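You operate a simulated robot arm through the tools that you are given. There is no shell and no other tool. Be economical: measure what you need, move in short steps, check, and stop when the job is done.

The job below is to be done with a simulated two-armed robot. You get a single attempt, and the scene is never put back.

## Task
Open the shims drawer, put both wiper clips from the ledge of the tall shelf away in the inside of the shims drawer and shut the drawer again.

The check looks at the end state, three seconds after you hand in, the way a careful person would. Anything else that was tipped, shoved, dropped, spilled or broken makes it a failure.

## Robot
Two 7-joint arms with two-finger parallel grippers on one trunk, on a base that drives. Base frame: it is fixed to the floor where the robot stands at the start and does not move with it; the origin is under the middle of the robot, x ahead of it, y to its left, z up. Readings come in mm, rad, newtons and seconds.
The left shoulder is at the start at [70, 134, 1076], the right one opposite. With the tool pointing down near the work surface each hand reaches from about 100 to 640 mm from the robot's upright axis, wherever it stands, measured 20 degrees to its own side. Places, roughly: shims drawer [700, 100, 700]; inside of the shims drawer [800, 100, 700]; wiper clip [-500, 3750, 1000]. Payload 1.57 kg a hand.
The tool frame of a hand sits at the grasp point between the pads (the TCP): z along the fingers, y along the line on which they close. The tips reach 30 mm beyond it. Largest opening 80 mm; finger width 17, thickness 12; the body of the gripper, 40 by 82 mm, starts 80 mm behind the TCP.
Orientation is that of the tool frame in the base frame, as a unit quaternion [x, y, z, w]. With the fingers straight down and closing along the base's y, the tool's x points along the base's -x, its y along +y and its z along -z.

## Interface
- The arms move only by the tool jog_arm. It takes "left_commands", "right_commands" or both (then of equal length, played together; a hand with none holds still); each is a list of rows, each a list of 3 entries, a list of its own where there are three numbers: the shift along the tool's x, y, z in cm, then the turn, a rotation vector about the tool's x, y, z in degrees, then the opening in per cent of the stroke, from 0 (shut) to 100 (fully open). In form: [[[x, y, z], [rx, ry, rz], gripper], ...]. A call has 1 to 20 rows; each row shifts and turns the commanded pose from where the row before left it, along the tool's axes as they then stand. Each row takes 0.2 s and may step no farther than 50 mm and 0.15 rad from the row before; otherwise, or with a gripper value out of range, the whole call is refused. A pose out of reach is approached as far as the arm can. The call stops where the force on the tool passes 40 N (or 10 N more than at its start, if that is more) or the arm is blocked; 0.2 s more then pass. The fingers move at their own pace (about 153 mm/s each) and stop on an object; they squeeze with about 23 N. The grip force told is the motor's: it shows also when the fingers shut on nothing. Time passes only in rows, and 0.2 s behind the last, so rows that do not move let the fingers close. It gives the time, the measured TCP pose, the force on the tool (base axes), the opening and the grip force at its end, in the units of the frame above (readings bear some noise), and new pictures: "pictures" is both (left out), scene, wrist or none (wrist: the cameras of the hands that moved).
- Cameras (640 x 400 px; columns grow to the right, rows downward): "scene" is now at [129.5, 7.5, 1288.6]; the picture's right is [0.02, -1.00, 0.00], its down [-0.78, -0.01, -0.63] and it looks along [0.63, 0.01, -0.78] (base axes); focal length 261 px, centre (320, 200). "left" rides on the left gripper at [72, 6, -122] in its tool frame; the picture's right is [-0.09, 1.00, 0.00], its down [-0.84, -0.08, -0.54] and it looks along [-0.54, -0.05, 0.84] (tool axes); focal length 238 px, centre (320, 200). "right" rides on the right gripper at [72, -7, -122] in its tool frame; the picture's right is [0.09, 1.00, 0.00], its down [-0.84, 0.08, -0.54] and it looks along [-0.54, 0.05, 0.84] (tool axes); focal length 238 px, centre (320, 200). There is no depth. A picture from a camera that has moved, and an enlarged one, comes with that camera's place and axes in the base frame and with its lens. The place of the scene camera against the robot may be out by one fixed shift of up to 12 mm in any direction.
- raise_lower(by): slides the trunk up (or, below 0, down) by that many mm; the arms and the scene camera ride with it, the base frame stays. It gives what a move gives, with no picture.
- steer(legs): drives the robot by 1 to 6 legs, each [ahead, left, turn to the left] in mm, mm and rad, along the robot's own axes; the way and the turn of a leg run together, so that a leg with both is an arc; at most 1500 mm and 3.142 rad a leg. The arms and the cameras ride along, it lands a little off, and it stops where it bumps. It gives what a move gives, and a new picture of the scene camera.
- pan_tilt(pan, tilt): turns the head with the scene camera to pan (to the left, within 1.501 rad either way) and tilt (down, from -0.506 to 1.204), counted from straight ahead of the robot. It gives what a move gives, and a new picture of the scene camera.
- inspect(camera, box): a new picture of the part [left, top, right, bottom] of that camera's present view, enlarged. The clock stands still meanwhile.
- hand_in(): hands the job in; it is judged then, once.

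Work in short steps. Places have to be worked out from the pictures, the camera data and where the tool is seen: move nearer, look again, correct. Check each grasp and each placing, and mend what went wrong. You have 165 turns and 170 pictures in all, those below and enlarged ones among them. Open the grippers and draw the arms clear of the work before you hand the job in, unless the task says otherwise; then end with one line.

The tools are called as a command line: name --argument value ..., lists and objects as JSON in quotes. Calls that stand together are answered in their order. jog_arm: Moves the arms, as the interface text tells. Its arguments: {"type":"object","properties":{"left_commands":{"type":"array","items":{"type":"array"}},"right_commands":{"type":"array","items":{"type":"array"}},"pictures":{"type":"string","enum":["both","scene","wrist","none"]}},"required":[]} The other tools are called the same way: raise_lower (by) slides the trunk up or down; steer (legs) drives the base; pan_tilt (pan, tilt) turns the head that bears the scene camera; inspect (camera, box) takes an enlarged picture of a part of a camera's view; hand_in () hands the job in.

At the start:

```text
clock: 0.0
left_eef_pos: [500.3, 198.7, 1017.2]
left_ee_rot: [0.0, 1.0, 0.0, -0.001]
left_ft_force: [0.3, 0.2, -0.1]
left_gripper_width: 80.1
left_finger_force: 0.1
right_eef_pos: [445.7, -252.2, 1004.1]
right_ee_rot: [-0.001, 1.0, 0.001, 0.0]
right_ft_force: [0.4, 0.5, 0.2]
right_gripper_width: 80.0
right_finger_force: 0.0
trunk travel left (down, up): [-650.0, 290.0]
robot x, y, heading: [-1.3, -0.3, 0.001]
head pan, tilt: [0.019, 0.89]
```

scene: 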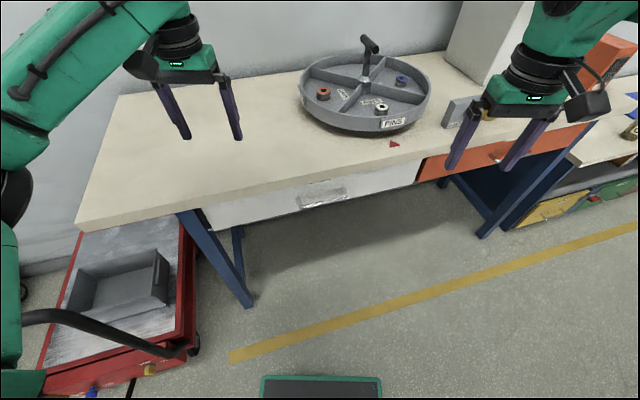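
right: 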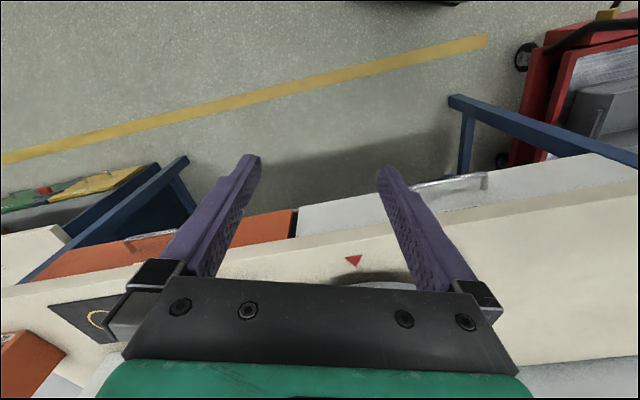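
left: 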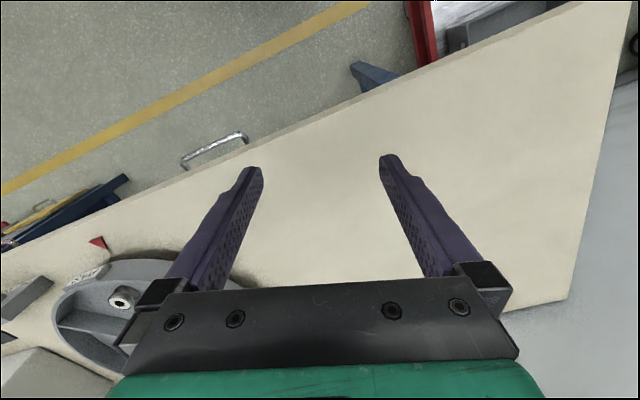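

The bench stands ahead, with a white drawer and an orange drawer under its top. I look at the white drawer's label and handle enlarged.

inspect --camera "scene" --box '[180, 120, 460, 295]'

pan_tilt --pan 1.5 --tilt 0.2

```text
2.29 times, centred on (320, 208) of scene
camera zoom: at [129.5, 7.5, 1288.6], right [0.02, -1.0, 0.0], down [-0.78, -0.01, -0.63], along [0.63, 0.01, -0.78], focal length 596 px, centre (320, 183)
```

zoom: 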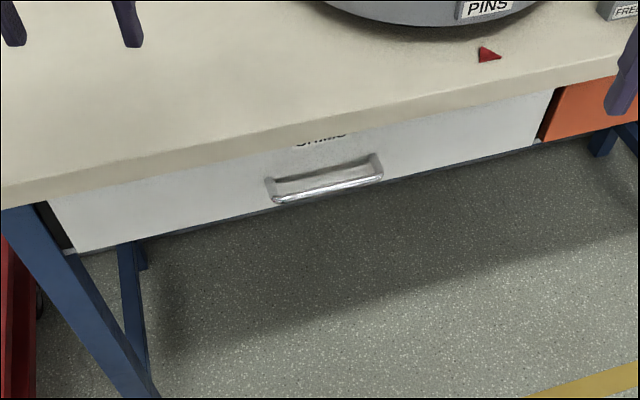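

```text
clock: 1.6
left_eef_pos: [501.7, 198.9, 1017.1]
left_ee_rot: [0.0, 1.0, 0.0, -0.001]
left_ft_force: [-0.1, -1.1, 0.0]
left_gripper_width: 80.0
left_finger_force: 0.1
right_eef_pos: [446.1, -252.5, 1005.3]
right_ee_rot: [0.001, 1.0, 0.0, 0.001]
right_ft_force: [0.4, 0.1, 0.4]
right_gripper_width: 79.9
right_finger_force: 0.1
trunk travel left (down, up): [-650.0, 290.0]
robot x, y, heading: [0.4, -4.1, -0.001]
head pan, tilt: [1.499, 0.201]
camera scene: at [60.2, 98.9, 1349.3], right [1.0, -0.07, 0.0], down [-0.01, -0.2, -0.98], along [0.07, 0.98, -0.2], focal length 261 px, centre (320, 200)
```

scene: 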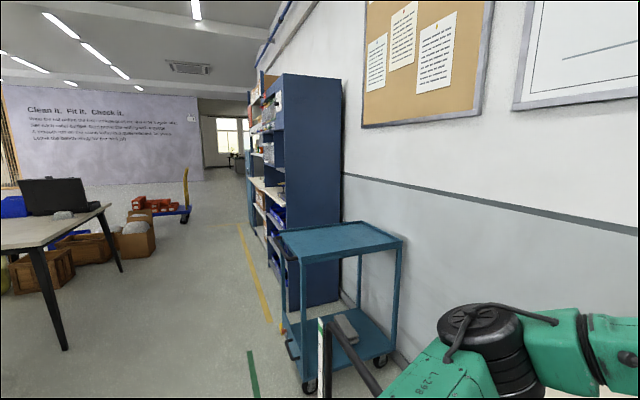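

The white drawer is labelled SHIMS. The tall shelf is seen up the aisle to the left; I enlarge it to find the ledge.

inspect --camera "scene" --box '[200, 60, 360, 260]'

pan_tilt --pan 0.7 --tilt 0.8

```text
2.00 times, centred on (280, 160) of scene
camera zoom: at [60.2, 98.9, 1349.3], right [1.0, -0.07, 0.0], down [-0.01, -0.2, -0.98], along [0.07, 0.98, -0.2], focal length 521 px, centre (400, 280)
```

zoom: 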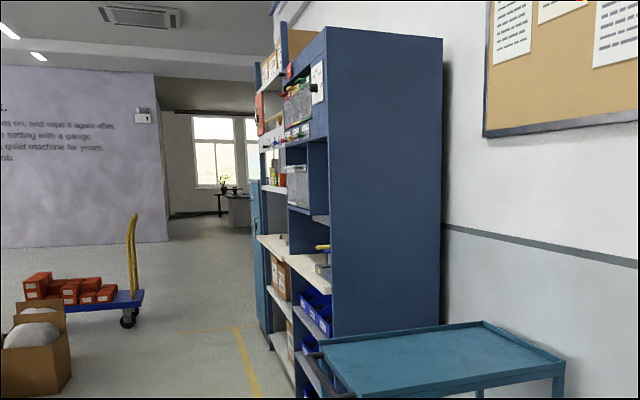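

```text
clock: 2.7
left_eef_pos: [500.8, 199.0, 1017.8]
left_ee_rot: [0.0, 1.0, -0.001, -0.002]
left_ft_force: [-0.4, 0.4, -0.7]
left_gripper_width: 80.1
left_finger_force: 0.2
right_eef_pos: [446.2, -252.8, 1004.8]
right_ee_rot: [0.0, 1.0, 0.0, 0.0]
right_ft_force: [0.5, -0.1, 0.0]
right_gripper_width: 80.1
right_finger_force: 0.1
trunk travel left (down, up): [-650.0, 290.0]
robot x, y, heading: [2.5, -2.1, 0.003]
head pan, tilt: [0.7, 0.799]
camera scene: at [115.1, 58.1, 1295.8], right [0.64, -0.76, 0.0], down [-0.55, -0.46, -0.7], along [0.53, 0.45, -0.72], focal length 261 px, centre (320, 200)
```

scene: 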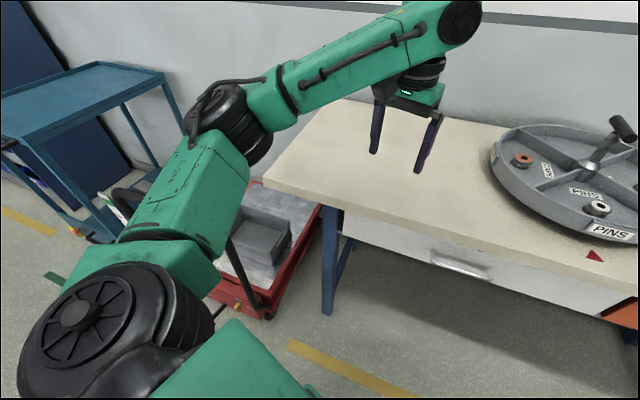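

By triangulation the handle bar is near [560, 8, 748], and the bench is turned by about 0.285 rad. I back off and turn square to the drawer.

steer --legs '[[-180, 0, 0], [0, 0, 0.285]]'

pan_tilt --pan 0.0 --tilt 0.75

```text
clock: 5.2
left_eef_pos: [248.0, 330.6, 1017.0]
left_ee_rot: [-0.14, 0.99, 0.0, -0.001]
left_ft_force: [-0.4, 0.1, -0.7]
left_gripper_width: 80.0
left_finger_force: 0.1
right_eef_pos: [321.4, -119.2, 1005.1]
right_ee_rot: [-0.14, 0.99, -0.001, 0.0]
right_ft_force: [-0.3, -0.3, -0.2]
right_gripper_width: 79.9
right_finger_force: 0.0
trunk travel left (down, up): [-650.0, 290.0]
robot x, y, heading: [-181.5, 2.8, 0.284]
head pan, tilt: [0.7, 0.799]
camera scene: at [-81.7, 87.3, 1295.7], right [0.83, -0.56, 0.0], down [-0.4, -0.6, -0.7], along [0.39, 0.58, -0.72], focal length 261 px, centre (320, 200)
```

scene: 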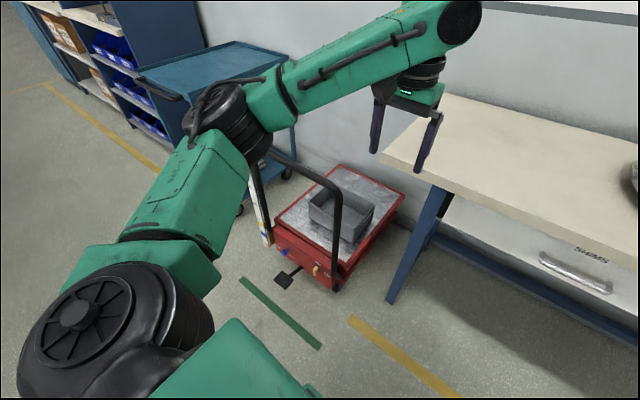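

```text
clock: 6.2
left_eef_pos: [248.5, 329.8, 1017.5]
left_ee_rot: [-0.139, 0.99, -0.001, -0.001]
left_ft_force: [0.3, -0.4, -0.6]
left_gripper_width: 80.1
left_finger_force: 0.0
right_eef_pos: [319.9, -117.9, 1005.6]
right_ee_rot: [-0.14, 0.99, 0.0, 0.001]
right_ft_force: [0.5, 0.6, -0.5]
right_gripper_width: 79.9
right_finger_force: 0.0
trunk travel left (down, up): [-650.0, 290.0]
robot x, y, heading: [-175.2, 2.5, 0.279]
head pan, tilt: [0.0, 0.75]
camera scene: at [-47.3, 43.6, 1299.7], right [0.28, -0.96, 0.0], down [-0.66, -0.19, -0.73], along [0.7, 0.2, -0.68], focal length 261 px, centre (320, 200)
```

scene: 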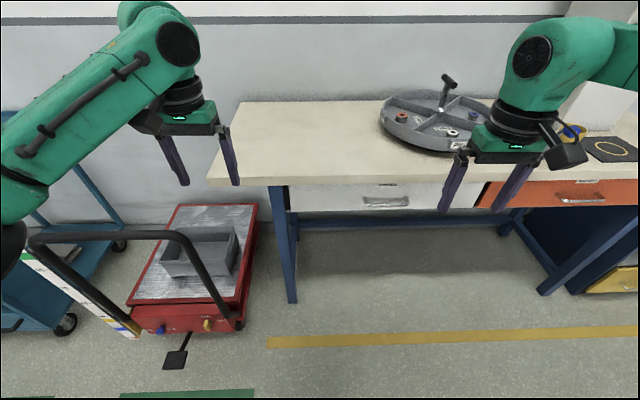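

The robot now faces the drawer almost squarely. I lift the left hand out of the way and pitch the right hand to horizontal.

jog_arm --left_commands '[[[0, 0, -2], [0, 0, 0], 100], [[0, 0, -2], [0, 0, 0], 100], [[0, 0, -2], [0, 0, 0], 100], [[0, 0, -2], [0, 0, 0], 100], [[0, 0, -2], [0, 0, 0], 100], [[0, 0, -2], [0, 0, 0], 100], [[0, 0, -2], [0, 0, 0], 100], [[0, 0, 0], [0, 0, 0], 100], [[0, 0, 0], [0, 0, 0], 100], [[0, 0, 0], [0, 0, 0], 100], [[0, 0, 0], [0, 0, 0], 100]]' --right_commands '[[[0, 0, 0], [0, -8.2, 0], 100], [[0, 0, 0], [0, -8.2, 0], 100], [[0, 0, 0], [0, -8.2, 0], 100], [[0, 0, 0], [0, -8.2, 0], 100], [[0, 0, 0], [0, -8.2, 0], 100], [[0, 0, 0], [0, -8.2, 0], 100], [[0, 0, 0], [0, -8.2, 0], 100], [[0, 0, 0], [0, -8.2, 0], 100], [[0, 0, 0], [0, -8.2, 0], 100], [[0, 0, 0], [0, -8.2, 0], 100], [[0, 0, 0], [0, -8, 0], 100]]' --pictures "scene"

```text
clock: 8.6
left_eef_pos: [247.9, 332.0, 1156.2]
left_ee_rot: [-0.14, 0.99, 0.001, -0.002]
left_ft_force: [0.3, 0.1, 0.3]
left_gripper_width: 79.7
left_finger_force: 0.0
right_eef_pos: [321.6, -118.7, 1003.8]
right_ee_rot: [-0.115, 0.819, 0.078, 0.556]
right_ft_force: [0.3, 0.5, 0.1]
right_gripper_width: 79.8
right_finger_force: 0.1
right hand out of reach, approached as far as the arm can: row 9, 10, 11
trunk travel left (down, up): [-650.0, 290.0]
robot x, y, heading: [-177.7, 2.4, 0.285]
head pan, tilt: [0.0, 0.75]
camera scene: at [-47.2, 43.4, 1299.7], right [0.28, -0.96, 0.0], down [-0.66, -0.19, -0.73], along [0.7, 0.2, -0.68], focal length 261 px, centre (320, 200)
```

scene: 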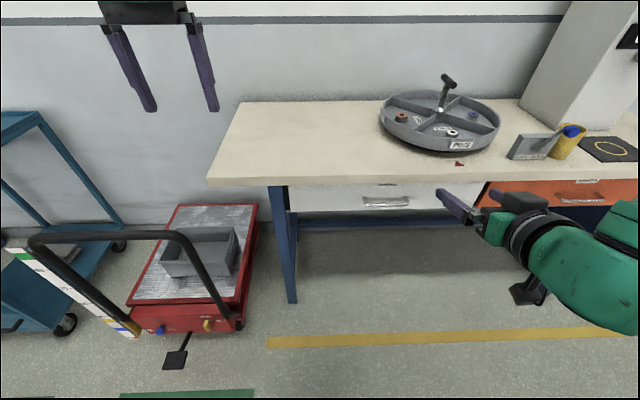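

The right hand reached about 68° of pitch. I roll it a quarter turn so that the fingers close vertically, reaching a little farther out.

jog_arm --right_commands '[[[0, 0, 1], [0, 0, 8.2], 100], [[0, 0, 1], [0, 0, 8.2], 100], [[0, 0, 1], [0, 0, 8.2], 100], [[0, 0, 1], [0, 0, 8.2], 100], [[0, 0, 1], [0, 0, 8.2], 100], [[0, 0, 1], [0, 0, 8.2], 100], [[0, 0, 1], [0, 0, 8.2], 100], [[0, 0, 1], [0, 0, 8.2], 100], [[0, 0, 0], [0, 0, 8.2], 100], [[0, 0, 0], [0, 0, 8.2], 100], [[0, 0, 0], [0, 0, 8], 100]]' --pictures "scene"

```text
clock: 11.0
left_eef_pos: [248.1, 330.9, 1157.0]
left_ee_rot: [-0.14, 0.99, -0.001, -0.001]
left_ft_force: [0.0, -0.3, 0.0]
left_gripper_width: 80.0
left_finger_force: 0.0
right_eef_pos: [391.6, -99.2, 976.0]
right_ee_rot: [0.498, 0.661, 0.449, 0.337]
right_ft_force: [-0.1, -0.2, -0.6]
right_gripper_width: 80.2
right_finger_force: 0.0
trunk travel left (down, up): [-650.0, 290.0]
robot x, y, heading: [-174.4, 1.4, 0.279]
head pan, tilt: [0.0, 0.75]
camera scene: at [-47.2, 43.5, 1299.7], right [0.28, -0.96, 0.0], down [-0.66, -0.19, -0.73], along [0.7, 0.2, -0.68], focal length 261 px, centre (320, 200)
```

scene: 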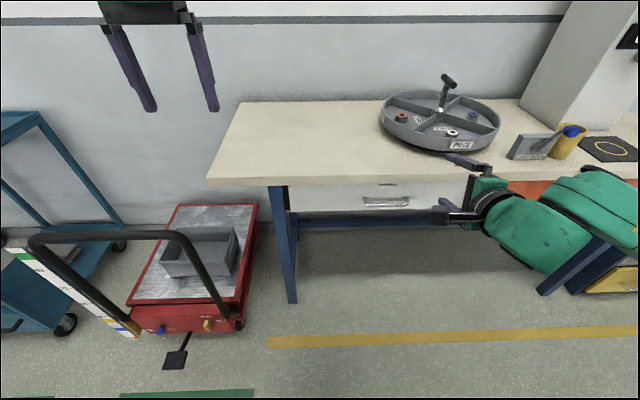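

The hand is now rolled, pointing at the drawer 22° below level. I lower the trunk 190 mm to bring it to the handle height and look with the wrist camera.

raise_lower --by -190

jog_arm --right_commands '[[[2, 0, 0], [0, 0, 0], 100], [[2, 0, 0], [0, 0, 0], 100], [[2, 0, 0], [0, 0, 0], 100]]' --pictures "both"

```text
clock: 13.1
left_eef_pos: [246.9, 329.9, 967.4]
left_ee_rot: [-0.14, 0.99, -0.001, -0.001]
left_ft_force: [0.4, 0.2, 0.9]
left_gripper_width: 80.2
left_finger_force: 0.0
right_eef_pos: [392.6, -99.8, 785.6]
right_ee_rot: [0.497, 0.662, 0.449, 0.337]
right_ft_force: [-0.2, 0.8, -0.8]
right_gripper_width: 79.9
right_finger_force: 0.1
trunk travel left (down, up): [-460.0, 480.0]
robot x, y, heading: [-182.7, -0.2, 0.279]
head pan, tilt: [0.0, 0.75]
```

```text
clock: 13.9
left_eef_pos: [247.2, 331.6, 967.1]
left_ee_rot: [-0.139, 0.99, -0.001, -0.001]
left_ft_force: [0.1, 1.1, 0.7]
left_gripper_width: 80.0
left_finger_force: 0.1
right_eef_pos: [375.1, -40.2, 785.0]
right_ee_rot: [0.497, 0.662, 0.448, 0.338]
right_ft_force: [0.1, 0.6, 0.4]
right_gripper_width: 80.0
right_finger_force: 0.1
trunk travel left (down, up): [-460.0, 480.0]
robot x, y, heading: [-179.3, -1.1, 0.283]
head pan, tilt: [0.0, 0.75]
camera scene: at [-47.2, 43.9, 1109.7], right [0.28, -0.96, 0.0], down [-0.66, -0.19, -0.73], along [0.7, 0.2, -0.68], focal length 261 px, centre (320, 200)
camera right: at [244.5, -2.0, 823.1], right [0.33, 0.19, 0.92], down [-0.22, -0.94, 0.27], along [0.92, -0.3, -0.26], focal length 238 px, centre (320, 200)
```

scene: 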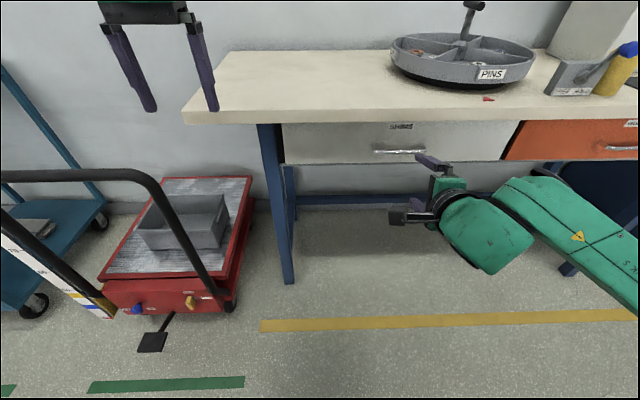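
right: 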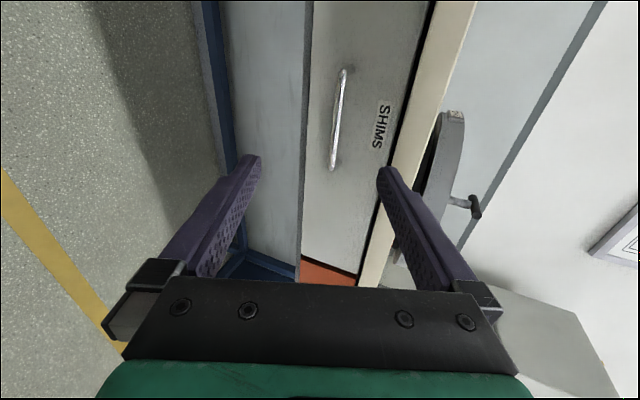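

The wrist camera shows the bar, at roughly [572, 8, 735], nearly centred ahead of the hand. I lower the hand 2 cm and drive ahead 120 mm for a closer look.

jog_arm --right_commands '[[[-0.5, -1.1, 0.4], [0, 0, 0], 100], [[-0.4, -1.0, 0.4], [0, 0, 0], 100]]' --pictures "none"

steer --legs '[[120, 0, 0]]'

inspect --camera "right" --box '[160, 0, 480, 200]'

```text
clock: 14.5
left_eef_pos: [248.0, 331.2, 967.8]
left_ee_rot: [-0.14, 0.99, 0.0, -0.001]
left_ft_force: [-0.5, -0.5, 0.3]
left_gripper_width: 80.1
left_finger_force: 0.1
right_eef_pos: [377.2, -49.6, 762.5]
right_ee_rot: [0.497, 0.662, 0.449, 0.337]
right_ft_force: [0.5, 0.4, -0.4]
right_gripper_width: 80.0
right_finger_force: 0.0
trunk travel left (down, up): [-460.0, 480.0]
robot x, y, heading: [-178.4, 1.2, 0.278]
head pan, tilt: [0.0, 0.75]
```

```text
clock: 15.8
left_eef_pos: [363.9, 365.8, 967.2]
left_ee_rot: [-0.14, 0.99, -0.002, 0.0]
left_ft_force: [0.2, 0.5, 0.0]
left_gripper_width: 80.0
left_finger_force: 0.1
right_eef_pos: [492.7, -16.3, 762.2]
right_ee_rot: [0.498, 0.662, 0.448, 0.337]
right_ft_force: [-0.2, 0.2, -0.2]
right_gripper_width: 80.0
right_finger_force: 0.1
trunk travel left (down, up): [-460.0, 480.0]
robot x, y, heading: [-60.6, 29.1, 0.281]
head pan, tilt: [0.0, 0.75]
camera scene: at [69.5, 77.4, 1109.6], right [0.28, -0.96, 0.0], down [-0.66, -0.19, -0.73], along [0.7, 0.2, -0.68], focal length 261 px, centre (320, 200)
```

scene: 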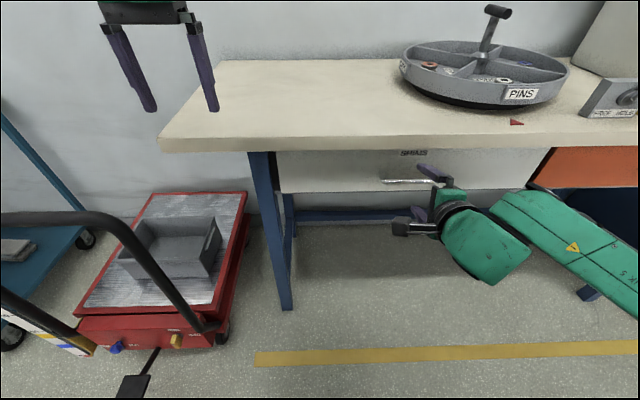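

```text
2.00 times, centred on (320, 100) of right
camera zoom: at [362.9, 22.9, 800.4], right [0.33, 0.19, 0.92], down [-0.22, -0.94, 0.27], along [0.92, -0.3, -0.27], focal length 477 px, centre (320, 400)
```

zoom: 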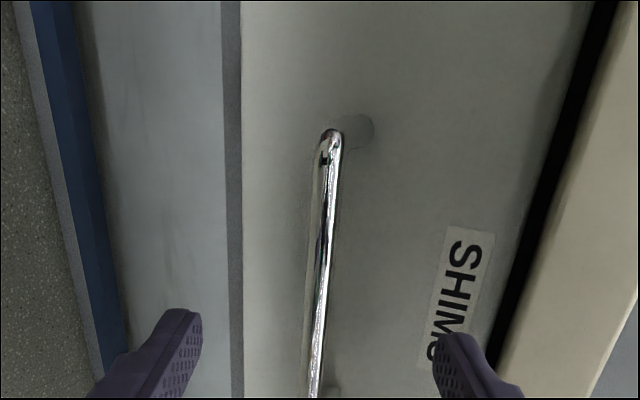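

From the left wrist view and this one the bar's centre comes out at [569, -2, 729], straight along the tool axis about 70 mm ahead. I approach 5 cm and check.

jog_arm --right_commands '[[[-0.3, 0, 1.3], [0, 0, 0], 100], [[-0.2, -0.1, 1.3], [0, 0, 0], 100], [[0, 0, 1.2], [0, 0, 0], 100], [[0, 0, 1.2], [0, 0, 0], 100]]' --pictures "both"

```text
clock: 16.8
left_eef_pos: [363.3, 365.1, 967.0]
left_ee_rot: [-0.14, 0.99, -0.001, -0.001]
left_ft_force: [0.4, 0.5, 0.0]
left_gripper_width: 80.0
left_finger_force: 0.0
right_eef_pos: [540.0, -7.2, 742.3]
right_ee_rot: [0.497, 0.662, 0.448, 0.337]
right_ft_force: [-1.1, 0.8, -0.9]
right_gripper_width: 79.8
right_finger_force: 0.0
trunk travel left (down, up): [-460.0, 480.0]
robot x, y, heading: [-61.2, 35.3, 0.281]
head pan, tilt: [0.0, 0.75]
camera scene: at [69.1, 77.3, 1109.7], right [0.28, -0.96, 0.0], down [-0.66, -0.19, -0.73], along [0.7, 0.2, -0.68], focal length 261 px, centre (320, 200)
camera right: at [408.1, 31.4, 780.3], right [0.33, 0.19, 0.92], down [-0.22, -0.94, 0.27], along [0.92, -0.3, -0.27], focal length 238 px, centre (320, 200)
```

scene: 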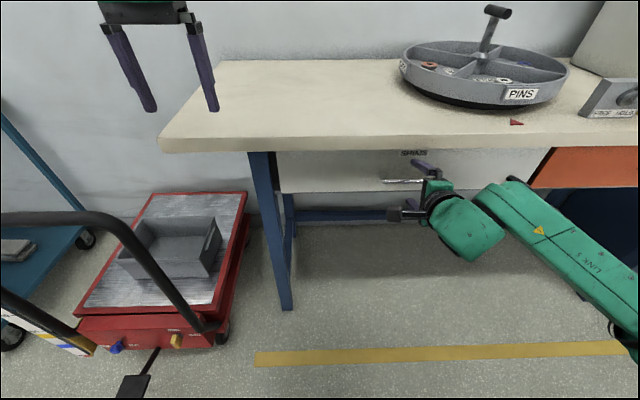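
right: 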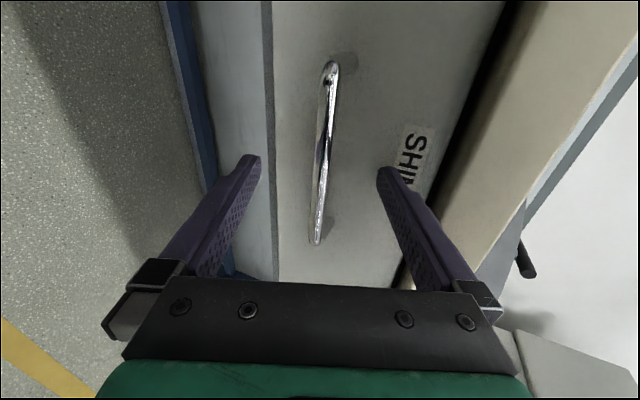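

The bar lies midway between the fingertips. I go 2 cm farther and close.

jog_arm --right_commands '[[[0, 0, 1.0], [0, 0, 0], 100], [[0, 0, 1.0], [0, 0, 0], 100], [[0, 0, 0], [0, 0, 0], 0], [[0, 0, 0], [0, 0, 0], 0], [[0, 0, 0], [0, 0, 0], 0]]' --pictures "wrist"

```text
clock: 18.0
left_eef_pos: [364.0, 365.3, 967.0]
left_ee_rot: [-0.141, 0.99, 0.0, -0.001]
left_ft_force: [-0.2, -0.2, -0.3]
left_gripper_width: 80.0
left_finger_force: 0.1
right_eef_pos: [555.6, -0.3, 735.2]
right_ee_rot: [0.497, 0.662, 0.449, 0.338]
right_ft_force: [3.5, 1.3, 5.8]
right_gripper_width: 11.6
right_finger_force: 29.4
trunk travel left (down, up): [-460.0, 480.0]
robot x, y, heading: [-64.0, 33.9, 0.284]
head pan, tilt: [0.0, 0.75]
camera right: at [425.4, 36.6, 773.3], right [0.33, 0.19, 0.93], down [-0.22, -0.94, 0.27], along [0.92, -0.3, -0.26], focal length 238 px, centre (320, 200)
```

right: 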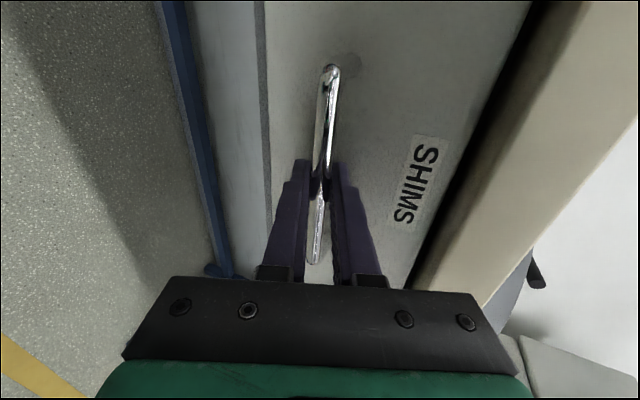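

The bar is gripped (11.6 mm). I pull back 10 cm level with the arm.

jog_arm --right_commands '[[[0, -0.37, -0.93], [0, 0, 0], 0], [[0, -0.37, -0.93], [0, 0, 0], 0], [[0, -0.55, -1.4], [0, 0, 0], 0], [[0, -0.55, -1.4], [0, 0, 0], 0], [[0, -0.55, -1.4], [0, 0, 0], 0], [[0, -0.55, -1.4], [0, 0, 0], 0], [[0, -0.74, -1.86], [0, 0, 0], 0]]' --pictures "both"

```text
clock: 19.6
left_eef_pos: [362.9, 362.3, 968.1]
left_ee_rot: [-0.141, 0.99, 0.0, 0.0]
left_ft_force: [0.6, 0.5, -1.0]
left_gripper_width: 79.9
left_finger_force: 0.1
right_eef_pos: [460.9, -32.4, 735.7]
right_ee_rot: [0.498, 0.662, 0.448, 0.337]
right_ft_force: [1.4, -10.9, 3.3]
right_gripper_width: 12.0
right_finger_force: 28.9
trunk travel left (down, up): [-460.0, 480.0]
robot x, y, heading: [-59.1, 34.3, 0.281]
head pan, tilt: [0.0, 0.75]
camera scene: at [68.2, 75.0, 1109.8], right [0.28, -0.96, 0.0], down [-0.65, -0.19, -0.73], along [0.7, 0.2, -0.68], focal length 261 px, centre (320, 200)
camera right: at [329.3, 6.1, 773.6], right [0.33, 0.19, 0.92], down [-0.23, -0.94, 0.27], along [0.92, -0.3, -0.27], focal length 238 px, centre (320, 200)
```

scene: 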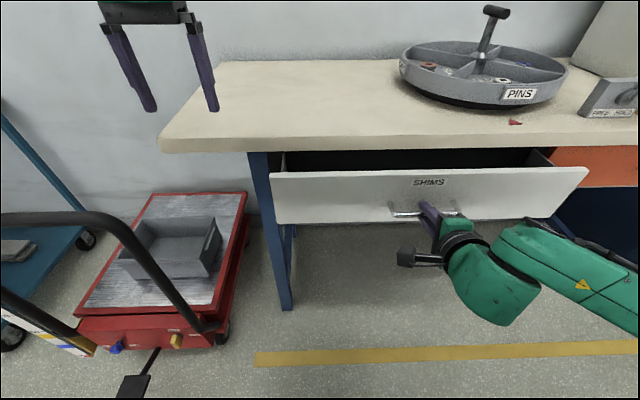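
right: 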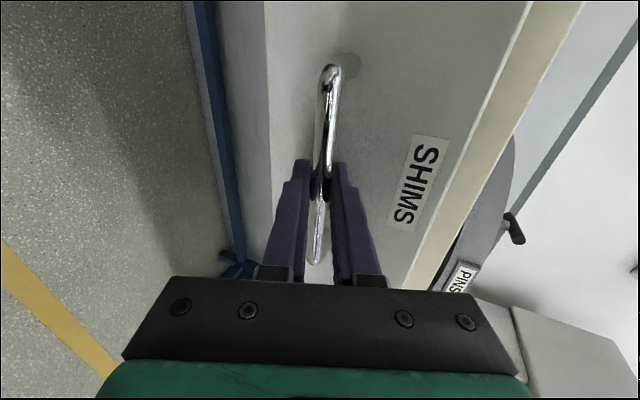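

The drawer slides out. I pull on another 12 cm, easing slightly to the right against the side force.

jog_arm --right_commands '[[[-0.2, -0.55, -1.4], [0, 0, 0], 0], [[-0.1, -0.55, -1.4], [0, 0, 0], 0], [[-0.05, -0.55, -1.4], [0, 0, 0], 0], [[-0.05, -0.55, -1.4], [0, 0, 0], 0], [[-0.05, -0.55, -1.4], [0, 0, 0], 0], [[-0.05, -0.55, -1.4], [0, 0, 0], 0], [[-0.05, -0.55, -1.4], [0, 0, 0], 0], [[-0.05, -0.55, -1.4], [0, 0, 0], 0]]' --pictures "scene"

```text
clock: 21.4
left_eef_pos: [363.8, 364.3, 967.6]
left_ee_rot: [-0.14, 0.99, -0.001, -0.001]
left_ft_force: [0.3, -0.2, 0.3]
left_gripper_width: 79.9
left_finger_force: 0.0
right_eef_pos: [447.1, -36.4, 735.4]
right_ee_rot: [0.497, 0.662, 0.449, 0.336]
right_ft_force: [0.2, -3.6, -2.9]
right_gripper_width: 12.1
right_finger_force: 29.0
right hand out of reach, approached as far as the arm can: row 2, 3, 4, 5, 6, 7, 8
trunk travel left (down, up): [-460.0, 480.0]
robot x, y, heading: [-62.7, 34.6, 0.282]
head pan, tilt: [0.0, 0.75]
camera scene: at [69.1, 76.5, 1109.7], right [0.28, -0.96, 0.0], down [-0.66, -0.19, -0.73], along [0.7, 0.2, -0.68], focal length 261 px, centre (320, 200)
```

scene: 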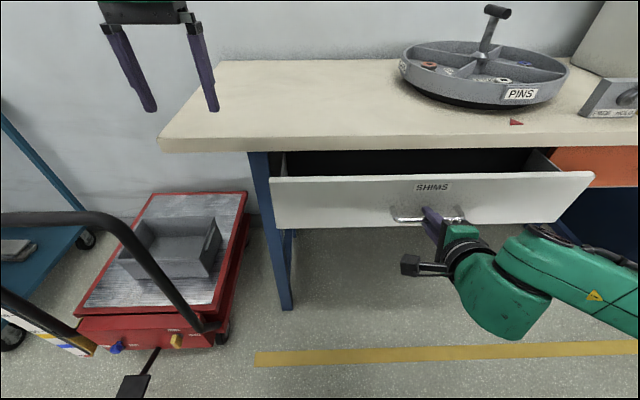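

The arm is at its near limit, so I pull the rest with the base: 130 mm back.

steer --legs '[[-130, 0, 0]]'

```text
clock: 22.6
left_eef_pos: [238.6, 324.8, 967.7]
left_ee_rot: [-0.14, 0.99, 0.002, -0.001]
left_ft_force: [-0.9, 1.0, 0.7]
left_gripper_width: 79.9
left_finger_force: 0.0
right_eef_pos: [323.5, -76.1, 736.4]
right_ee_rot: [0.498, 0.661, 0.449, 0.337]
right_ft_force: [6.1, -19.7, -0.3]
right_gripper_width: 12.0
right_finger_force: 29.1
trunk travel left (down, up): [-460.0, 480.0]
robot x, y, heading: [-188.6, -5.0, 0.283]
head pan, tilt: [0.0, 0.75]
camera scene: at [-56.2, 37.0, 1109.8], right [0.28, -0.96, 0.0], down [-0.66, -0.19, -0.73], along [0.7, 0.21, -0.68], focal length 261 px, centre (320, 200)
```

scene: 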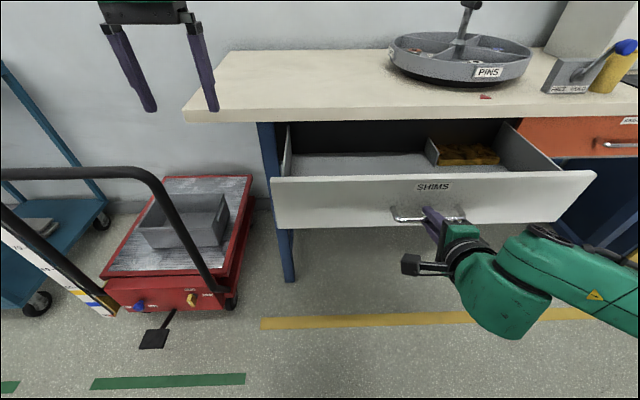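

The drawer is open about 24 cm; the left of it is empty and a divided tray on the right holds something yellow. I let go of the handle.

jog_arm --right_commands '[[[0, 0, 0], [0, 0, 0], 100], [[0, 0, 0], [0, 0, 0], 100], [[0, 0, 0], [0, 0, 0], 100]]' --pictures "wrist"

inspect --camera "scene" --box '[250, 100, 610, 325]'

```text
clock: 23.4
left_eef_pos: [238.1, 327.5, 965.9]
left_ee_rot: [-0.139, 0.99, -0.001, 0.001]
left_ft_force: [-0.4, -1.0, 0.3]
left_gripper_width: 80.0
left_finger_force: 0.1
right_eef_pos: [321.7, -74.0, 735.3]
right_ee_rot: [0.497, 0.662, 0.448, 0.338]
right_ft_force: [-0.5, -0.2, 0.0]
right_gripper_width: 80.0
right_finger_force: 0.2
trunk travel left (down, up): [-460.0, 480.0]
robot x, y, heading: [-190.4, -2.2, 0.279]
head pan, tilt: [0.0, 0.75]
camera right: at [190.9, -35.6, 773.9], right [0.33, 0.19, 0.93], down [-0.23, -0.93, 0.27], along [0.92, -0.3, -0.26], focal length 238 px, centre (320, 200)
```

right: 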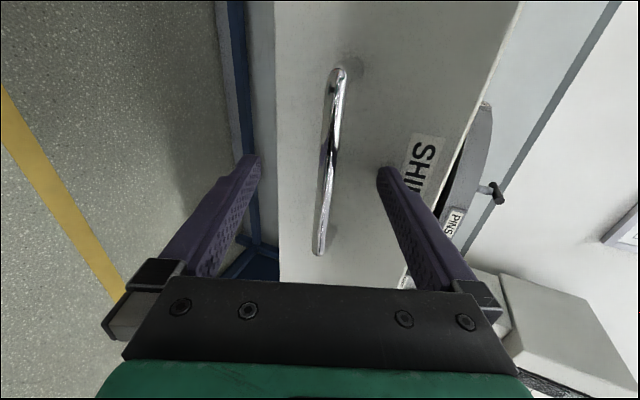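

```text
1.78 times, centred on (430, 212) of scene
camera zoom: at [-57.0, 40.5, 1109.7], right [0.28, -0.96, 0.0], down [-0.66, -0.19, -0.73], along [0.7, 0.2, -0.68], focal length 463 px, centre (124, 178)
```

zoom: 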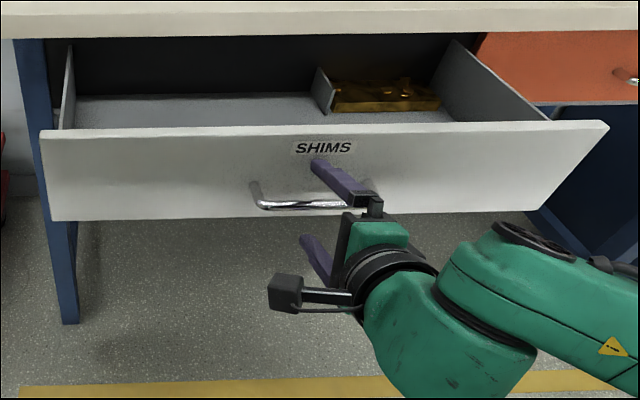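

The fingers are open around the bar. I back off straight 260 mm and turn left to look up the aisle.

steer --legs '[[-260, 0, 0]]'

pan_tilt --pan 1.4 --tilt 0.35

```text
clock: 25.3
left_eef_pos: [-13.6, 255.0, 967.3]
left_ee_rot: [-0.139, 0.99, -0.002, -0.001]
left_ft_force: [-0.5, -0.4, -0.3]
left_gripper_width: 79.8
left_finger_force: 0.1
right_eef_pos: [69.0, -148.0, 735.9]
right_ee_rot: [0.498, 0.66, 0.448, 0.339]
right_ft_force: [0.4, -0.5, 0.6]
right_gripper_width: 79.9
right_finger_force: 0.1
trunk travel left (down, up): [-460.0, 480.0]
robot x, y, heading: [-439.7, -74.4, 0.28]
head pan, tilt: [0.0, 0.75]
camera scene: at [-309.5, -32.4, 1109.8], right [0.28, -0.96, 0.0], down [-0.66, -0.19, -0.73], along [0.7, 0.2, -0.68], focal length 261 px, centre (320, 200)
```

scene: 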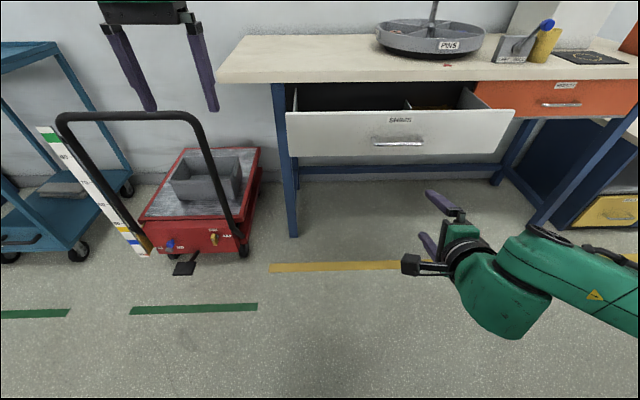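

```text
clock: 26.9
left_eef_pos: [-12.9, 254.1, 967.5]
left_ee_rot: [-0.139, 0.99, -0.001, -0.001]
left_ft_force: [-0.9, -0.7, -0.2]
left_gripper_width: 80.0
left_finger_force: 0.0
right_eef_pos: [70.1, -145.9, 735.9]
right_ee_rot: [0.498, 0.661, 0.447, 0.339]
right_ft_force: [-0.2, 0.3, 0.3]
right_gripper_width: 79.9
right_finger_force: 0.0
trunk travel left (down, up): [-460.0, 480.0]
robot x, y, heading: [-437.0, -75.7, 0.277]
head pan, tilt: [1.4, 0.351]
camera scene: at [-398.6, 37.4, 1145.4], right [0.99, 0.11, 0.0], down [0.04, -0.34, -0.94], along [-0.1, 0.93, -0.34], focal length 261 px, centre (320, 200)
```

scene: 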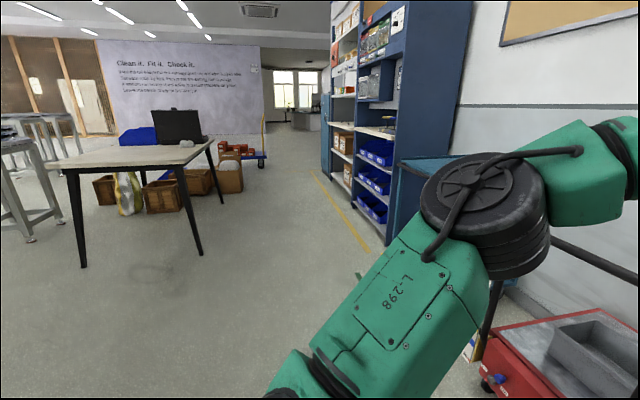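

The aisle ahead is clear, about 1.3 m wide. I raise the trunk, back off a bit more, turn left along the wall and drive towards the shelf.

raise_lower --by 190

steer --legs '[[-100, 0, 0], [0, 0, 1.57], [1500, 0, 0], [1100, 0, 0]]'

pan_tilt --pan -0.7 --tilt 0.4

```text
clock: 28.9
left_eef_pos: [-13.1, 255.2, 1156.4]
left_ee_rot: [-0.139, 0.99, -0.001, -0.001]
left_ft_force: [-0.3, -0.5, 0.0]
left_gripper_width: 80.1
left_finger_force: 0.0
right_eef_pos: [70.0, -146.9, 926.4]
right_ee_rot: [0.498, 0.661, 0.448, 0.339]
right_ft_force: [-0.1, -0.7, 0.2]
right_gripper_width: 80.1
right_finger_force: 0.0
trunk travel left (down, up): [-650.0, 290.0]
robot x, y, heading: [-439.6, -73.9, 0.278]
head pan, tilt: [1.4, 0.351]
```

```text
clock: 46.1
left_eef_pos: [-1608.4, 2800.2, 1156.4]
left_ee_rot: [0.807, -0.591, 0.001, 0.0]
left_ft_force: [-0.4, 0.4, 1.4]
left_gripper_width: 80.0
left_finger_force: 0.0
right_eef_pos: [-1207.7, 2893.9, 925.3]
right_ee_rot: [-0.126, 0.818, 0.555, -0.085]
right_ft_force: [0.0, 0.2, -0.3]
right_gripper_width: 80.1
right_finger_force: 0.1
trunk travel left (down, up): [-650.0, 290.0]
robot x, y, heading: [-1266.6, 2385.1, 1.874]
head pan, tilt: [1.4, 0.351]
camera scene: at [-1370.5, 2423.9, 1335.4], right [-0.14, 0.99, 0.0], down [0.34, 0.05, -0.94], along [-0.93, -0.13, -0.34], focal length 261 px, centre (320, 200)
```

scene: 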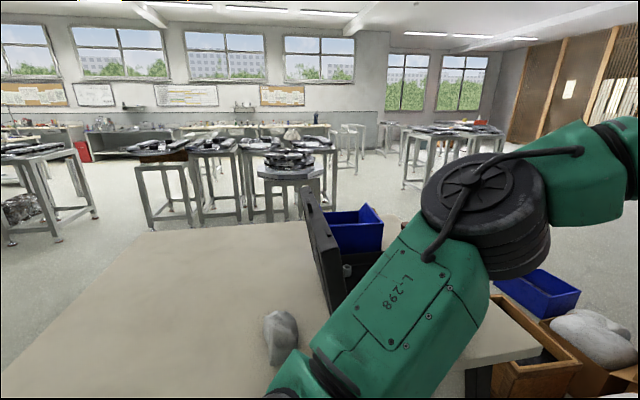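

```text
clock: 48.1
left_eef_pos: [-1608.5, 2800.1, 1156.4]
left_ee_rot: [0.807, -0.591, 0.001, -0.001]
left_ft_force: [0.1, -0.7, 0.8]
left_gripper_width: 80.0
left_finger_force: 0.1
right_eef_pos: [-1208.0, 2894.1, 926.9]
right_ee_rot: [-0.126, 0.818, 0.555, -0.084]
right_ft_force: [-1.4, 0.2, 0.6]
right_gripper_width: 79.8
right_finger_force: 0.1
trunk travel left (down, up): [-650.0, 290.0]
robot x, y, heading: [-1265.1, 2379.1, 1.879]
head pan, tilt: [-0.7, 0.4]
camera scene: at [-1242.9, 2522.2, 1330.8], right [0.92, -0.38, 0.0], down [-0.15, -0.36, -0.92], along [0.35, 0.85, -0.39], focal length 261 px, centre (320, 200)
```

scene: 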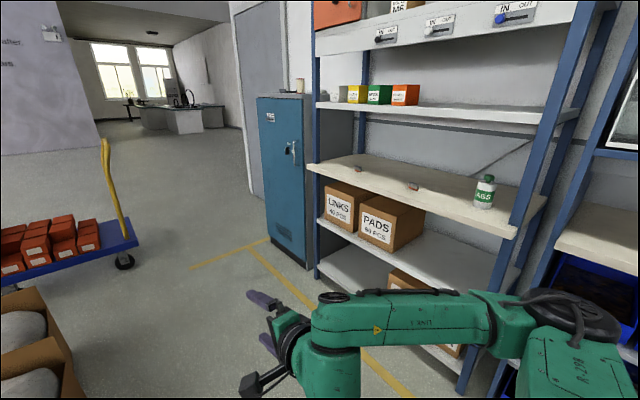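

The tall shelf is on the right; its ledge shows two small items and a bottle. I enlarge it.

inspect --camera "scene" --box '[310, 130, 550, 280]'

```text
2.67 times, centred on (430, 205) of scene
camera zoom: at [-1242.9, 2522.2, 1330.8], right [0.92, -0.38, 0.0], down [-0.15, -0.36, -0.92], along [0.35, 0.85, -0.39], focal length 695 px, centre (27, 187)
```

zoom: 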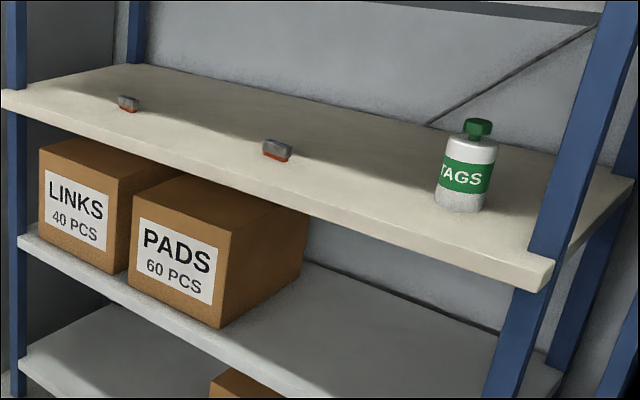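

Two grey-red clips lie some 29 cm apart on the ledge, about 0.9 m off the wall line I drive on. I drive ahead and turn to face the shelf.

steer --legs '[[820, 0, 0], [0, 0, -1.592]]'

pan_tilt --pan 0 --tilt 0.5

```text
clock: 56.3
left_eef_pos: [-1092.1, 3487.8, 1157.5]
left_ee_rot: [-0.15, 0.989, -0.001, -0.001]
left_ft_force: [0.8, -0.3, 0.1]
left_gripper_width: 80.1
left_finger_force: 0.1
right_eef_pos: [-1000.4, 3087.9, 925.4]
right_ee_rot: [0.492, 0.665, 0.451, 0.334]
right_ft_force: [0.5, -0.6, -0.4]
right_gripper_width: 79.9
right_finger_force: 0.0
trunk travel left (down, up): [-650.0, 290.0]
robot x, y, heading: [-1511.4, 3149.7, 0.301]
head pan, tilt: [-0.7, 0.4]
camera scene: at [-1374.0, 3134.0, 1330.8], right [-0.39, -0.92, 0.0], down [-0.36, 0.15, -0.92], along [0.85, -0.36, -0.39], focal length 261 px, centre (320, 200)
```

scene: 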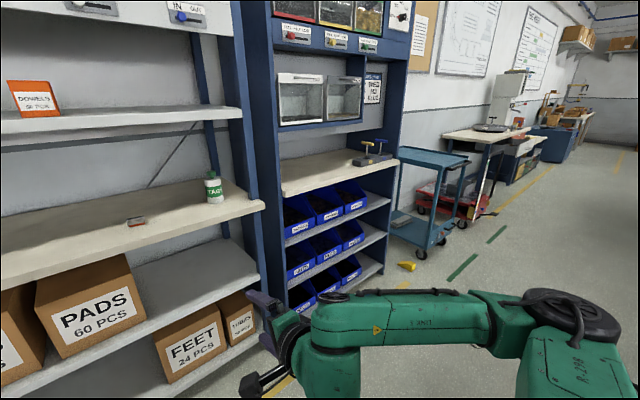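

```text
clock: 57.4
left_eef_pos: [-1091.5, 3487.8, 1156.5]
left_ee_rot: [-0.15, 0.989, -0.001, -0.001]
left_ft_force: [0.8, -0.1, 0.7]
left_gripper_width: 79.9
left_finger_force: 0.1
right_eef_pos: [-999.3, 3087.6, 926.2]
right_ee_rot: [0.491, 0.666, 0.452, 0.334]
right_ft_force: [-0.4, -0.9, -0.5]
right_gripper_width: 80.3
right_finger_force: 0.1
trunk travel left (down, up): [-650.0, 290.0]
robot x, y, heading: [-1507.8, 3146.2, 0.301]
head pan, tilt: [0.0, 0.499]
camera scene: at [-1372.3, 3196.8, 1321.7], right [0.29, -0.96, 0.0], down [-0.46, -0.14, -0.88], along [0.84, 0.26, -0.48], focal length 261 px, centre (320, 200)
```

scene: 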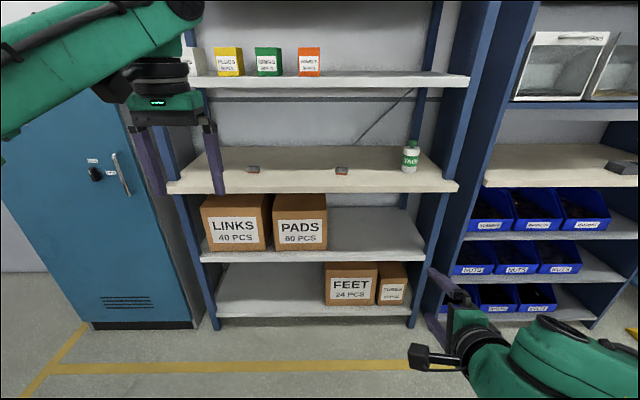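

The clips are triangulated: A at [-509, 3749, 927] and B at [-410, 3406, 923], on a ledge at about z 915 whose edge is 14 cm in front of them. I bring both hands to a pitch of 55° below level, clear of the shelf.

jog_arm --right_commands '[[[0, 0, 0], [0, 0, -8.2], 100], [[0, 0, 0], [0, 0, -8.2], 100], [[0, 0, 0], [0, 0, -8.2], 100], [[0, 0, 0], [0, 0, -8.2], 100], [[0, 0, 0], [0, 0, -8.2], 100], [[0, 0, 0], [0, 0, -8.2], 100], [[0, 0, 0], [0, 0, -8.2], 100], [[0, 0, 0], [0, 0, -8.2], 100], [[0, 0, 0], [0, 0, -8.2], 100], [[0, 0, 0], [0, 0, -8.2], 100], [[0, 0, 0], [0, 0, -8], 100], [[0, 0, 0], [0, 8.25, 0], 100], [[0, 0, 0], [0, 8.25, 0], 100], [[0, 0, 0], [0, 8.25, 0], 100], [[0, 0, 0], [0, 8.25, 0], 100]]' --left_commands '[[[0, 0, 0], [0, -7, 0], 100], [[0, 0, 0], [0, -7, 0], 100], [[0, 0, 0], [0, -7, 0], 100], [[0, 0, 0], [0, -7, 0], 100], [[0, 0, 0], [0, -7, 0], 100], [[0, 0, 0], [0, 0, 0], 100], [[0, 0, 0], [0, 0, 0], 100], [[0, 0, 0], [0, 0, 0], 100], [[0, 0, 0], [0, 0, 0], 100], [[0, 0, 0], [0, 0, 0], 100], [[0, 0, 0], [0, 0, 0], 100], [[0, 0, 0], [0, 0, 0], 100], [[0, 0, 0], [0, 0, 0], 100], [[0, 0, 0], [0, 0, 0], 100], [[0, 0, 0], [0, 0, 0], 100]]' --pictures "none"

```text
clock: 60.6
left_eef_pos: [-1090.6, 3488.7, 1155.9]
left_ee_rot: [-0.143, 0.943, 0.044, 0.296]
left_ft_force: [-0.5, 0.2, 0.4]
left_gripper_width: 80.1
left_finger_force: 0.1
right_eef_pos: [-999.0, 3088.1, 925.5]
right_ee_rot: [-0.142, 0.943, 0.044, 0.298]
right_ft_force: [-0.1, 0.5, 0.6]
right_gripper_width: 80.0
right_finger_force: 0.1
trunk travel left (down, up): [-650.0, 290.0]
robot x, y, heading: [-1512.7, 3146.2, 0.3]
head pan, tilt: [0.0, 0.499]
```

Both hands are at 55°. I bring them to z ≈ 1030 in line with the clips, then drive left 102 mm and ahead 480 mm.

jog_arm --right_commands '[[[-1.2, 0.56, -1.72], [0, 0, 0], 100], [[-1.2, 0.56, -1.72], [0, 0, 0], 100], [[-1.2, 0.56, -1.72], [0, 0, 0], 100], [[-1.2, 0.56, -1.72], [0, 0, 0], 100], [[-1.2, 0.56, -1.72], [0, 0, 0], 100]]' --left_commands '[[[1.94, -0.46, 1.72], [0, 0, 0], 100], [[1.94, -0.46, 1.72], [0, 0, 0], 100], [[1.94, -0.46, 1.72], [0, 0, 0], 100], [[1.94, -0.46, 1.72], [0, 0, 0], 100], [[1.94, -0.46, 1.72], [0, 0, 0], 100]]' --pictures "none"

steer --legs '[[0, 102, -0.01], [480, 0, 0]]'

jog_arm --right_commands '[[[0, 0, 0], [0, 0, 0], 100]]' --left_commands '[[[0, 0, 0], [0, 0, 0], 100]]' --pictures "wrist"

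```text
clock: 61.8
left_eef_pos: [-1113.8, 3457.9, 1031.9]
left_ee_rot: [-0.143, 0.943, 0.043, 0.297]
left_ft_force: [0.4, 0.0, 0.0]
left_gripper_width: 80.1
left_finger_force: 0.0
right_eef_pos: [-1010.2, 3115.6, 1032.9]
right_ee_rot: [-0.142, 0.942, 0.043, 0.3]
right_ft_force: [0.3, 0.5, 0.1]
right_gripper_width: 79.9
right_finger_force: 0.1
trunk travel left (down, up): [-650.0, 290.0]
robot x, y, heading: [-1509.8, 3149.2, 0.299]
head pan, tilt: [0.0, 0.499]
```

```text
clock: 65.3
left_eef_pos: [-687.9, 3693.0, 1032.4]
left_ee_rot: [-0.142, 0.943, 0.045, 0.296]
left_ft_force: [0.5, 0.1, -0.1]
left_gripper_width: 79.8
left_finger_force: 0.1
right_eef_pos: [-583.4, 3349.3, 1032.8]
right_ee_rot: [-0.142, 0.942, 0.044, 0.299]
right_ft_force: [-0.4, 0.4, 0.3]
right_gripper_width: 80.2
right_finger_force: 0.1
trunk travel left (down, up): [-650.0, 290.0]
robot x, y, heading: [-1084.7, 3388.1, 0.305]
head pan, tilt: [0.0, 0.499]
camera scene: at [-946.7, 3432.3, 1321.7], right [0.3, -0.96, 0.0], down [-0.46, -0.14, -0.88], along [0.84, 0.26, -0.48], focal length 261 px, centre (320, 200)
```

scene: 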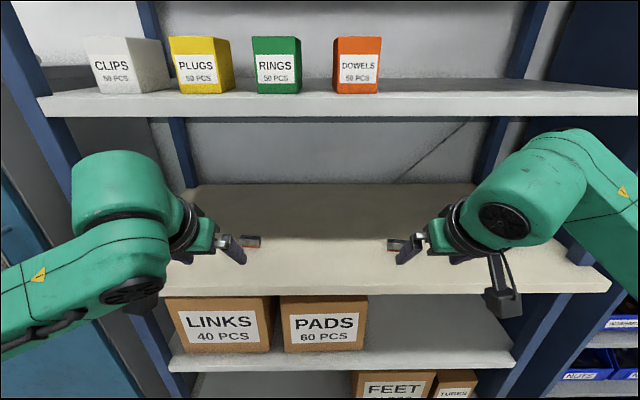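

```text
clock: 65.8
left_eef_pos: [-688.9, 3693.3, 1033.0]
left_ee_rot: [-0.142, 0.943, 0.044, 0.298]
left_ft_force: [0.1, 0.9, 0.1]
left_gripper_width: 80.0
left_finger_force: 0.1
right_eef_pos: [-583.9, 3349.2, 1032.1]
right_ee_rot: [-0.142, 0.942, 0.044, 0.3]
right_ft_force: [0.0, -0.1, -0.8]
right_gripper_width: 80.1
right_finger_force: 0.0
trunk travel left (down, up): [-650.0, 290.0]
robot x, y, heading: [-1085.3, 3384.0, 0.299]
head pan, tilt: [0.0, 0.499]
camera right: at [-705.5, 3306.7, 1088.8], right [-0.36, 0.93, -0.06], down [0.33, 0.18, 0.93], along [0.87, 0.32, -0.37], focal length 238 px, centre (320, 200)
camera left: at [-814.1, 3660.0, 1089.8], right [-0.22, 0.97, 0.05], down [0.38, 0.04, 0.92], along [0.9, 0.23, -0.38], focal length 238 px, centre (320, 200)
```

right: 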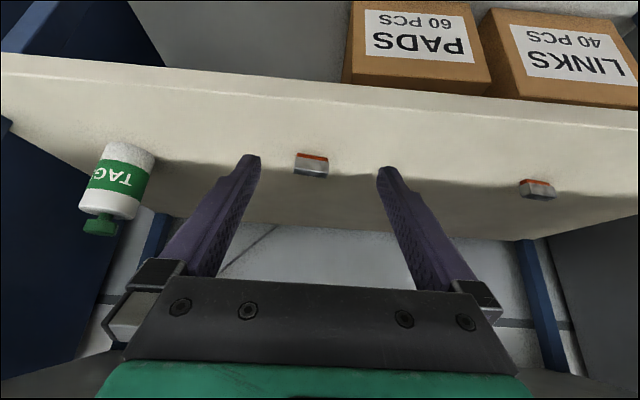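
left: 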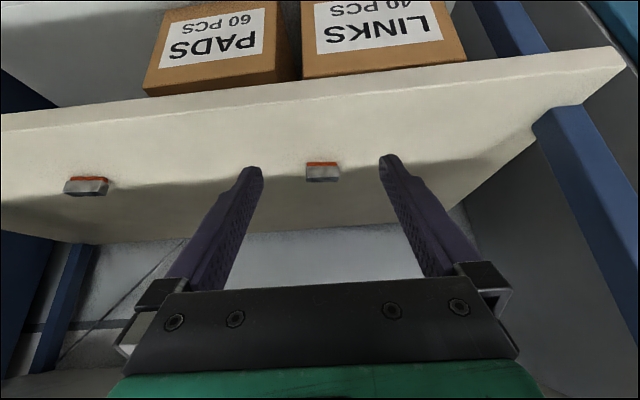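

Both clips lie neatly ahead of the hands. Triangulated from both wrists: A [-509, 3743, 914], B [-414, 3397, 913]. I enlarge each for shape and turn.

inspect --camera "right" --box '[260, 128, 360, 190]'

inspect --camera "left" --box '[270, 138, 370, 200]'

```text
6.40 times, centred on (310, 159) of right
camera zoom: at [-705.5, 3306.7, 1088.8], right [-0.36, 0.93, -0.06], down [0.33, 0.18, 0.93], along [0.87, 0.32, -0.37], focal length 1525 px, centre (384, 462)
```

zoom: 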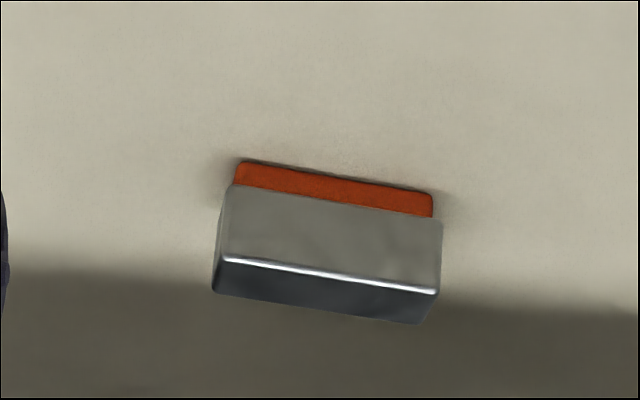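

```text
6.40 times, centred on (320, 169) of left
camera zoom: at [-814.1, 3660.0, 1089.8], right [-0.22, 0.97, 0.05], down [0.38, 0.04, 0.92], along [0.9, 0.23, -0.38], focal length 1525 px, centre (320, 398)
```

zoom: 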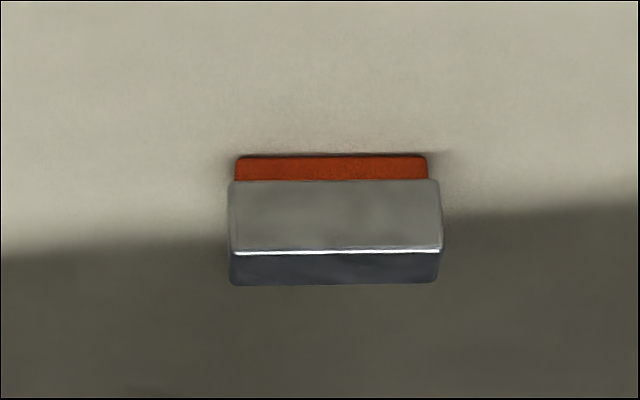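

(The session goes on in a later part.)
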